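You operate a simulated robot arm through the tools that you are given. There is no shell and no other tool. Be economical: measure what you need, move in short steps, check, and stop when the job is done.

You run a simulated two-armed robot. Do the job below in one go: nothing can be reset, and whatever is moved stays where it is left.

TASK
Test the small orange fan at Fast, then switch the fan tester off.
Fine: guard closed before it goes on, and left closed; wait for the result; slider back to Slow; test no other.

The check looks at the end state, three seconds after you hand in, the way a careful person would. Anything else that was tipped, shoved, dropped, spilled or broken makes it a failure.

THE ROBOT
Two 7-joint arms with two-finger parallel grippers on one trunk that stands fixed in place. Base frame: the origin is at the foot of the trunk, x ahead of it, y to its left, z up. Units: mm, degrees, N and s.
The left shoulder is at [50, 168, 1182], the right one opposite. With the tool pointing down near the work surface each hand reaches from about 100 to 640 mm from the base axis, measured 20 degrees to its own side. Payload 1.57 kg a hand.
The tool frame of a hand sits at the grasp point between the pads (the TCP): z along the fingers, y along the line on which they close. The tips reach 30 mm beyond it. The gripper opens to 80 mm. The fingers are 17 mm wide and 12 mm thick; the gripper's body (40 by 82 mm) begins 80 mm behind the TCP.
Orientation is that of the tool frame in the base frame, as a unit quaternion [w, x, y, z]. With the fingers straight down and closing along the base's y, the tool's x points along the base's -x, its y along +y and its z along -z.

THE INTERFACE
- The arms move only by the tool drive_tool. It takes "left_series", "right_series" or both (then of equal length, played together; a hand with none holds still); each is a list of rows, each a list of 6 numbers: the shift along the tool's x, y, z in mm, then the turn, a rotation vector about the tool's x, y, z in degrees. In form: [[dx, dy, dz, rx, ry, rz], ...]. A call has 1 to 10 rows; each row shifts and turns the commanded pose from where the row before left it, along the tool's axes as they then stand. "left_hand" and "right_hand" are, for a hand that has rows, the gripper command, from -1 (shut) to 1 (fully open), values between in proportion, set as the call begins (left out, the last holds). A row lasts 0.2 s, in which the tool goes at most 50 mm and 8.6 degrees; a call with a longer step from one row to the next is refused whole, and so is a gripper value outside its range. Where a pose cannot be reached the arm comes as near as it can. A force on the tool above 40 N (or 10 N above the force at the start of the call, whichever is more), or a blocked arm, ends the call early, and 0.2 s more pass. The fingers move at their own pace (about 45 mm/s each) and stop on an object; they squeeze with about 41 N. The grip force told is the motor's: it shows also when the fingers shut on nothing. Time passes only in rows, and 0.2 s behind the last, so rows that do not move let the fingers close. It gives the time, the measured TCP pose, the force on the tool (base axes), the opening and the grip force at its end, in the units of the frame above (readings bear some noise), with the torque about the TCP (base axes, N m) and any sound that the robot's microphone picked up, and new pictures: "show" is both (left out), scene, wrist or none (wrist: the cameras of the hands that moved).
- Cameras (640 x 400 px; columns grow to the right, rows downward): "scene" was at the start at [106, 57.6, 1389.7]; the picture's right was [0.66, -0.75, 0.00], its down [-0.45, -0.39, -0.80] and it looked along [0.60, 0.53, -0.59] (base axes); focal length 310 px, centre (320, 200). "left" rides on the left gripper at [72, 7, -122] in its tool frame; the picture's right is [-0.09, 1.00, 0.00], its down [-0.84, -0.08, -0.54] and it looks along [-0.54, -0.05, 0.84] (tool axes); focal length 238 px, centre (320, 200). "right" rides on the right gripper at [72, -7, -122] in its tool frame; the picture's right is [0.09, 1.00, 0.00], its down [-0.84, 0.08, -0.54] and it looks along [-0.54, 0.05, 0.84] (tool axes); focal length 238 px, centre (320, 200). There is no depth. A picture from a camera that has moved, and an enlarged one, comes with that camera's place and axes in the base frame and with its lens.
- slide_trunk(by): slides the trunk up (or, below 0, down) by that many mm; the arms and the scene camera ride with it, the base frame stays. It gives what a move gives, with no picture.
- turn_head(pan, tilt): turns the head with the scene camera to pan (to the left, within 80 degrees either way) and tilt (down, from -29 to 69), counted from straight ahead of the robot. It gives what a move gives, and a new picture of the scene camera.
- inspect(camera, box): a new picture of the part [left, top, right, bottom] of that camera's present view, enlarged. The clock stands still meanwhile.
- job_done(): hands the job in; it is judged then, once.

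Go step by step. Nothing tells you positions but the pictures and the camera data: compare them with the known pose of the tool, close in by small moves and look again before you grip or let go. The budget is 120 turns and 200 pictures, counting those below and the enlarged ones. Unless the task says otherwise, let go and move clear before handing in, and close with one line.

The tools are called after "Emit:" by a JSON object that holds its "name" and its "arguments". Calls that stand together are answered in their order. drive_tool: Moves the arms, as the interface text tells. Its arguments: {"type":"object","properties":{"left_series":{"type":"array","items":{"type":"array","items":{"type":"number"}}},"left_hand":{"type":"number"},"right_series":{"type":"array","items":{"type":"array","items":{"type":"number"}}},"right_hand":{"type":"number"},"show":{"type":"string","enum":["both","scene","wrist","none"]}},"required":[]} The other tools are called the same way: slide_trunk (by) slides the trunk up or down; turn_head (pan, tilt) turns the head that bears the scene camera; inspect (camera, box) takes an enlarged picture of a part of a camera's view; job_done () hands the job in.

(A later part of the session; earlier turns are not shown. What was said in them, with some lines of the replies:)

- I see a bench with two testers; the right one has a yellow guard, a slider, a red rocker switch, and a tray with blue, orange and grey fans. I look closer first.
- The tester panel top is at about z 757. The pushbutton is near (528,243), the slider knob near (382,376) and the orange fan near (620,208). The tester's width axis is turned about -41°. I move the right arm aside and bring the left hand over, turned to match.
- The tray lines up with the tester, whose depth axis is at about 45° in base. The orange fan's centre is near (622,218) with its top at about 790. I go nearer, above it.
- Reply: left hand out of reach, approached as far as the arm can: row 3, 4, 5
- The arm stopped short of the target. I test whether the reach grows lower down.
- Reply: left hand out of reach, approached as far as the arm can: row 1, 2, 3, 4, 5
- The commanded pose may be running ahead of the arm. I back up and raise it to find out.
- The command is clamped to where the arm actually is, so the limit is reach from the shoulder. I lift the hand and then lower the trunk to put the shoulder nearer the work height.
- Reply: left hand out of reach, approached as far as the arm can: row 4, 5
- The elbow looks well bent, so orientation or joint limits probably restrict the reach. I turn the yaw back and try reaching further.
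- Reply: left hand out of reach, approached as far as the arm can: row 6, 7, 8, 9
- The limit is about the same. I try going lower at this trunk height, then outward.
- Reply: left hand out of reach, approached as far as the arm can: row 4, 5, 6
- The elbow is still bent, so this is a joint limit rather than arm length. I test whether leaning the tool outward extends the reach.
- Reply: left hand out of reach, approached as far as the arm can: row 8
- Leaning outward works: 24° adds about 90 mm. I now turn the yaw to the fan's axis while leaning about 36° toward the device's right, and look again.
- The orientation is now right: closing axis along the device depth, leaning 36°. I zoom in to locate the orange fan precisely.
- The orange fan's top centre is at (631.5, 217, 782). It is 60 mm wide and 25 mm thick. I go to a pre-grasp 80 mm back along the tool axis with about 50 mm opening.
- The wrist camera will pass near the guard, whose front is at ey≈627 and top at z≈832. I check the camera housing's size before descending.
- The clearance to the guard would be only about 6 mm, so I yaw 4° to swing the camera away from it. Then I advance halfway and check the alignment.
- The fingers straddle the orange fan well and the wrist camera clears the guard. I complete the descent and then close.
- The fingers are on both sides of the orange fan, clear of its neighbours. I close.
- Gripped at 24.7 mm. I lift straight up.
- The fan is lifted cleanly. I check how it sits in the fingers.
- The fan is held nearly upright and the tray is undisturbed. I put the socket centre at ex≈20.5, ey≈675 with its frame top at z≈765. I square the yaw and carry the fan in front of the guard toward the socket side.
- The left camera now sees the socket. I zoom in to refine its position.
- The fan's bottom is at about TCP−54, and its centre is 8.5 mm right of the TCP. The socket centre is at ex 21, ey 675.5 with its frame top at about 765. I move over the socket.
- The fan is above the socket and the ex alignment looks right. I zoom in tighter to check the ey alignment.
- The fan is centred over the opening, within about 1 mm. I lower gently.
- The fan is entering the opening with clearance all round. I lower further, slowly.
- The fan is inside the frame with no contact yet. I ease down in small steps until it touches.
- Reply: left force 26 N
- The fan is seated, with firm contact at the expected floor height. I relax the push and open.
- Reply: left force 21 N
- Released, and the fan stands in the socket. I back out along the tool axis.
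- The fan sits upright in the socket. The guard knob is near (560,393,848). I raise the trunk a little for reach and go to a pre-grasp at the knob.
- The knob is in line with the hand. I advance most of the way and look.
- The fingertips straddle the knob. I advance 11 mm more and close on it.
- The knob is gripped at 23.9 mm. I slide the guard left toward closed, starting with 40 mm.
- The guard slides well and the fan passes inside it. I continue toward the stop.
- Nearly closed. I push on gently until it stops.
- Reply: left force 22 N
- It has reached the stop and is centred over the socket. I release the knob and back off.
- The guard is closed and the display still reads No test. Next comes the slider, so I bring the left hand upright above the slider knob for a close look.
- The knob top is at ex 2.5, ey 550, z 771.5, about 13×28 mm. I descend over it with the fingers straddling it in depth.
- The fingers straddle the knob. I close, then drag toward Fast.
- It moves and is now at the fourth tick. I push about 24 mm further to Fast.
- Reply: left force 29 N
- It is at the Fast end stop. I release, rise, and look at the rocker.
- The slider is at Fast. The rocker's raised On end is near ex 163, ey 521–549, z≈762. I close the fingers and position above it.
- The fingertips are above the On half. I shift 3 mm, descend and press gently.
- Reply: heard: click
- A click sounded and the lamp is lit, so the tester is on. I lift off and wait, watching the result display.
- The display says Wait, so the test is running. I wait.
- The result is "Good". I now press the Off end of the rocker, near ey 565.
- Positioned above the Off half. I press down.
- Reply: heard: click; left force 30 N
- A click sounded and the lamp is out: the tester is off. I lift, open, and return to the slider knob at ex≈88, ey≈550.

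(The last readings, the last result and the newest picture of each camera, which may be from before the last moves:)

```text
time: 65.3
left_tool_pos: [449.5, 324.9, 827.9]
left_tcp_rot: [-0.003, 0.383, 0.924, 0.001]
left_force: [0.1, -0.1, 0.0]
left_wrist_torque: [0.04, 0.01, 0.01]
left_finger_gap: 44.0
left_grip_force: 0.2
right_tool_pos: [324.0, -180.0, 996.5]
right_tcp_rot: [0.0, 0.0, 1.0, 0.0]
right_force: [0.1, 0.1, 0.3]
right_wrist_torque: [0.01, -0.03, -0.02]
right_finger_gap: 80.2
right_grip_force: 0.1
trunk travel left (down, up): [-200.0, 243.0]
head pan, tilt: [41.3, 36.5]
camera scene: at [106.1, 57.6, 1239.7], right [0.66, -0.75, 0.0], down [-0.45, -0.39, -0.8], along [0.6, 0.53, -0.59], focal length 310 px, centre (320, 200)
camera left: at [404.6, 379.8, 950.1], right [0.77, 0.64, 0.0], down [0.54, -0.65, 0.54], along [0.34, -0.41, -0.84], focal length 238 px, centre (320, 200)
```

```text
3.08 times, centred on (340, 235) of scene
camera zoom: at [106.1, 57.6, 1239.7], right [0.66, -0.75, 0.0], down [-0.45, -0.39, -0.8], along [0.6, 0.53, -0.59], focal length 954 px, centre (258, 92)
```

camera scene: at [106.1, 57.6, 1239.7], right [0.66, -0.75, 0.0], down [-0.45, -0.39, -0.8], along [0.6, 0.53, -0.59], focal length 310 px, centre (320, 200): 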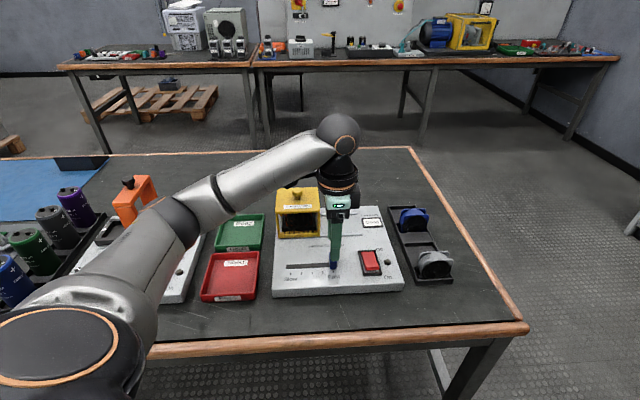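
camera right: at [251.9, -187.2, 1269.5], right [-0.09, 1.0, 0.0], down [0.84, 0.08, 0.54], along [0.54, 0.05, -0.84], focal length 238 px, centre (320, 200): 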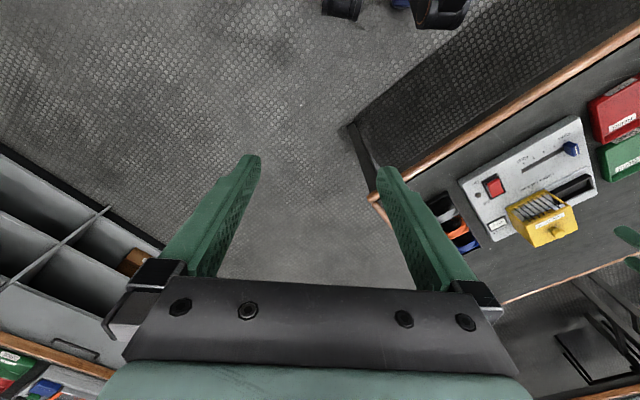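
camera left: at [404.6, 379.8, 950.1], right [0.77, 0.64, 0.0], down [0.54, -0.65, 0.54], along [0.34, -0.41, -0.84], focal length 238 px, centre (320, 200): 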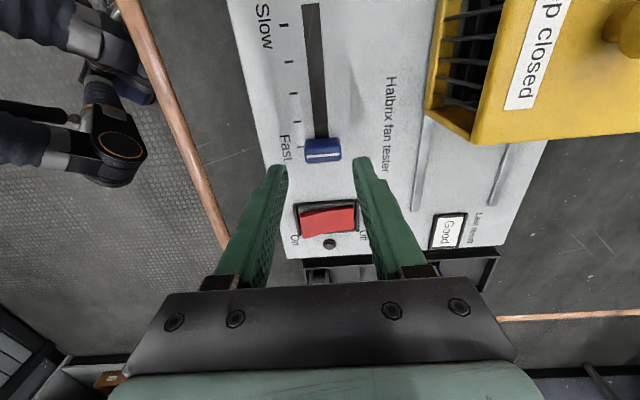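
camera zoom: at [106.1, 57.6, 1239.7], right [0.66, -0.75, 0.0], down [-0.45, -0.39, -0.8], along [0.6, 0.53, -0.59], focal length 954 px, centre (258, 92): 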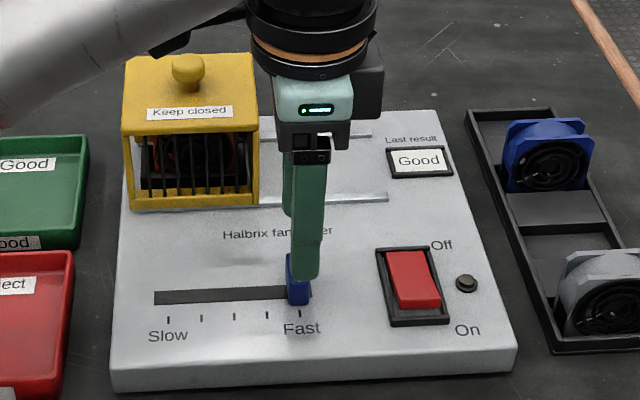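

Off, result Good, guard closed. I descend on the knob, grip it and drag it back toward Slow.

Emit:
{"name": "drive_tool", "arguments": {"left_series": [[0.5, 2, 14, 0, 0, 0], [0, 0, 14, 0, 0, 0], [0, 0, 8, 0, 0, 0], [0, 0, 0, 0, 0, 0]], "show": "none"}}

Emit:
{"name": "drive_tool", "arguments": {"left_series": [[0, 0, 0, 0, 0, 0], [0, 0, 0, 0, 0, 0], [0, 0, 0, 0, 0, 0]], "left_hand": -1, "show": "none"}}

Emit:
{"name": "drive_tool", "arguments": {"left_series": [[10, 0, 0, 0, 0, 0], [15, 0, 0, 0, 0, 0], [15, 0, 0, 0, 0, 0], [15, 0, 0, 0, 0, 0], [15, 0, 0, 0, 0, 0], [8, 0, 0, 0, 0, 0], [4, 0, 0, 0, 0, 0], [0, 0, 0, 0, 0, 0]]}}

Emit:
{"name": "inspect", "arguments": {"camera": "scene", "box": [260, 170, 420, 300]}}

```text
time: 66.3
left_tool_pos: [451.1, 327.3, 791.9]
left_tcp_rot: [-0.003, 0.383, 0.924, 0.001]
left_force: [0.0, -0.3, -0.4]
left_wrist_torque: [0.02, 0.0, 0.0]
left_finger_gap: 44.0
left_grip_force: 0.0
right_tool_pos: [323.6, -180.5, 997.5]
right_tcp_rot: [0.0, 0.0, 1.0, 0.0]
right_force: [1.0, 0.1, -0.1]
right_wrist_torque: [0.02, 0.01, 0.01]
right_finger_gap: 79.9
right_grip_force: 0.0
trunk travel left (down, up): [-200.0, 243.0]
head pan, tilt: [41.3, 36.5]
```

```text
time: 67.1
left_tool_pos: [450.0, 327.1, 791.0]
left_tcp_rot: [-0.004, 0.383, 0.924, 0.001]
left_force: [-2.9, -2.4, -1.7]
left_wrist_torque: [-0.2, 0.0, 0.01]
left_finger_gap: 30.0
left_grip_force: 32.3
right_tool_pos: [324.1, -180.5, 996.6]
right_tcp_rot: [0.0, 0.001, 1.0, 0.0]
right_force: [0.2, -0.2, 0.0]
right_wrist_torque: [0.0, -0.02, 0.0]
right_finger_gap: 79.8
right_grip_force: 0.0
trunk travel left (down, up): [-200.0, 243.0]
head pan, tilt: [41.3, 36.5]
```

```text
time: 68.9
left_tool_pos: [392.2, 385.7, 792.0]
left_tcp_rot: [-0.006, 0.384, 0.923, -0.001]
left_force: [-9.6, -9.2, -19.5]
left_wrist_torque: [-0.4, -0.17, 0.01]
left_finger_gap: 29.7
left_grip_force: 39.3
right_tool_pos: [324.7, -180.0, 995.5]
right_tcp_rot: [0.001, 0.0, 1.0, -0.001]
right_force: [-1.0, 0.8, -0.4]
right_wrist_torque: [0.01, 0.0, -0.03]
right_finger_gap: 80.0
right_grip_force: 0.0
trunk travel left (down, up): [-200.0, 243.0]
head pan, tilt: [41.3, 36.5]
camera scene: at [106.4, 58.1, 1239.5], right [0.66, -0.75, 0.0], down [-0.45, -0.39, -0.8], along [0.6, 0.53, -0.6], focal length 310 px, centre (320, 200)
camera left: at [347.7, 441.1, 913.9], right [0.77, 0.64, -0.01], down [0.54, -0.65, 0.53], along [0.34, -0.41, -0.85], focal length 238 px, centre (320, 200)
```

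scene: 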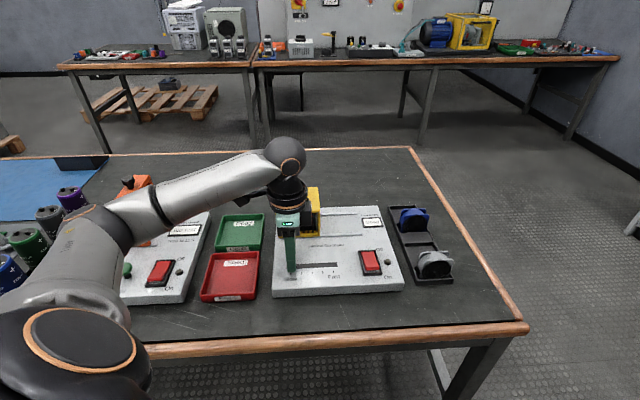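
left: 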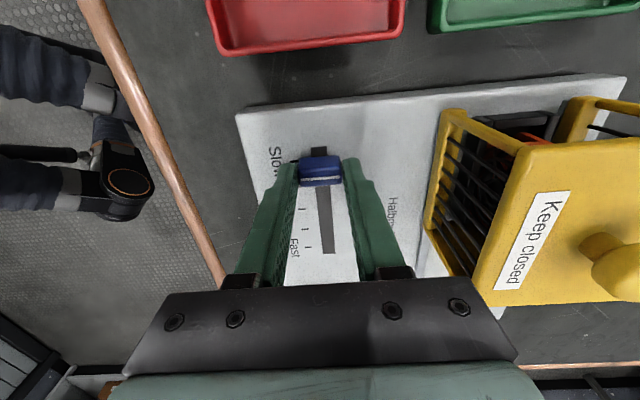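

```text
3.08 times, centred on (340, 235) of scene
camera zoom: at [106.4, 58.1, 1239.5], right [0.66, -0.75, 0.0], down [-0.45, -0.39, -0.8], along [0.6, 0.53, -0.6], focal length 954 px, centre (258, 92)
```

zoom: 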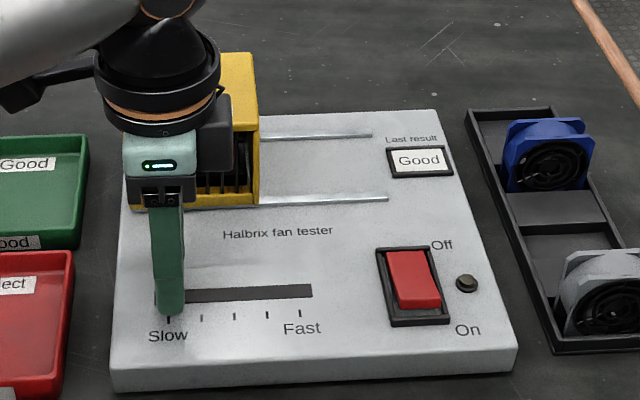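

It is nearly at Slow, within about 3 mm. I push slightly further to the end stop.

Emit:
{"name": "drive_tool", "arguments": {"left_series": [[3, 0, 0, 0, 0, 0], [3, 0, 0, 0, 0, 0], [0, 0, 0, 0, 0, 0]], "show": "none"}}

```text
time: 69.7
left_tool_pos: [388.8, 388.7, 791.4]
left_tcp_rot: [-0.003, 0.384, 0.923, -0.002]
left_force: [1.8, -21.0, -19.9]
left_wrist_torque: [-0.1, -0.07, 0.14]
left_finger_gap: 29.9
left_grip_force: 38.8
right_tool_pos: [325.4, -180.4, 996.8]
right_tcp_rot: [-0.001, 0.0, 1.0, 0.001]
right_force: [-0.3, -0.4, -0.6]
right_wrist_torque: [0.04, 0.0, 0.02]
right_finger_gap: 80.1
right_grip_force: 0.0
trunk travel left (down, up): [-200.0, 243.0]
head pan, tilt: [41.3, 36.5]
```

It is at the Slow end stop, with 16 N against it. I release and lift away.

Emit:
{"name": "drive_tool", "arguments": {"left_series": [[-2, 0, 0, 0, 0, 0], [0, 0, 0, 0, 0, 0], [0, 0, 0, 0, 0, 0]], "left_hand": 0.1, "show": "none"}}

Emit:
{"name": "drive_tool", "arguments": {"left_series": [[0, 0, -30, 0, 0, 0], [0, 0, -40, 0, 0, 0], [0, 0, -40, 0, 0, 0], [30, -30, -20, 0, 0, 0], [30, -30, 0, 0, 0, 0], [0, 0, 0, 0, 0, 0]]}}

Emit:
{"name": "inspect", "arguments": {"camera": "scene", "box": [250, 170, 460, 310]}}

```text
time: 70.5
left_tool_pos: [390.6, 389.7, 792.2]
left_tcp_rot: [-0.003, 0.382, 0.924, 0.001]
left_force: [1.1, 0.0, 0.9]
left_wrist_torque: [-0.01, 0.01, -0.01]
left_finger_gap: 43.7
left_grip_force: 0.1
right_tool_pos: [325.0, -180.4, 997.0]
right_tcp_rot: [0.0, 0.0, 1.0, 0.0]
right_force: [0.2, -1.2, 0.9]
right_wrist_torque: [0.0, -0.01, 0.01]
right_finger_gap: 79.7
right_grip_force: 0.0
trunk travel left (down, up): [-200.0, 243.0]
head pan, tilt: [41.3, 36.5]
```

```text
time: 71.9
left_tool_pos: [303.2, 388.5, 924.3]
left_tcp_rot: [-0.004, 0.382, 0.924, 0.001]
left_force: [0.5, 0.5, 0.8]
left_wrist_torque: [-0.01, -0.01, 0.01]
left_finger_gap: 44.0
left_grip_force: 0.0
right_tool_pos: [324.6, -179.0, 996.6]
right_tcp_rot: [0.001, -0.001, 1.0, 0.0]
right_force: [-0.2, 0.6, -0.1]
right_wrist_torque: [0.0, -0.01, -0.01]
right_finger_gap: 79.9
right_grip_force: 0.1
trunk travel left (down, up): [-200.0, 243.0]
head pan, tilt: [41.3, 36.5]
camera scene: at [105.8, 57.6, 1239.7], right [0.66, -0.75, 0.0], down [-0.45, -0.39, -0.8], along [0.6, 0.53, -0.59], focal length 310 px, centre (320, 200)
camera left: at [258.8, 442.8, 1045.7], right [0.77, 0.64, 0.0], down [0.54, -0.65, 0.54], along [0.34, -0.41, -0.84], focal length 238 px, centre (320, 200)
```

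scene: 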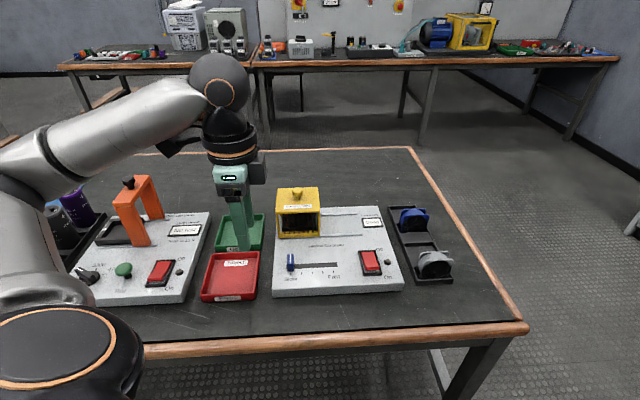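
left: 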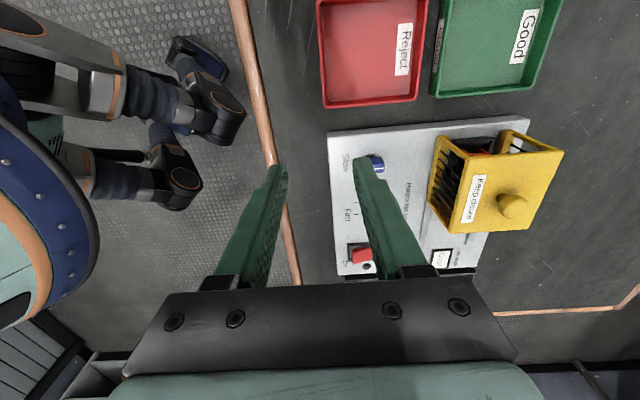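

```text
2.86 times, centred on (355, 240) of scene
camera zoom: at [105.8, 57.6, 1239.7], right [0.66, -0.75, 0.0], down [-0.45, -0.39, -0.8], along [0.6, 0.53, -0.59], focal length 886 px, centre (220, 86)
```

zoom: 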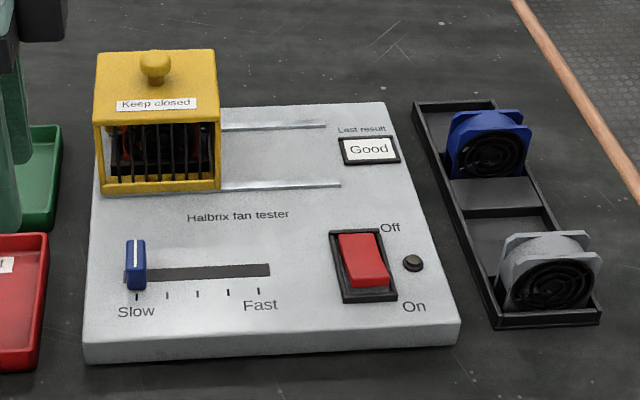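

The result reads Good and the rocker is Off with its lamp out. The slider is at Slow, the guard is closed over the orange fan, the other fans are untouched, and the hands are clear. I hand in.

Emit:
{"name": "job_done", "arguments": {}}

```text
The job is handed in.
```

The small orange fan was tested at Fast and the result was Good. The fan tester is off, its slider is back at Slow, and the guard is closed with the fan still in the socket.
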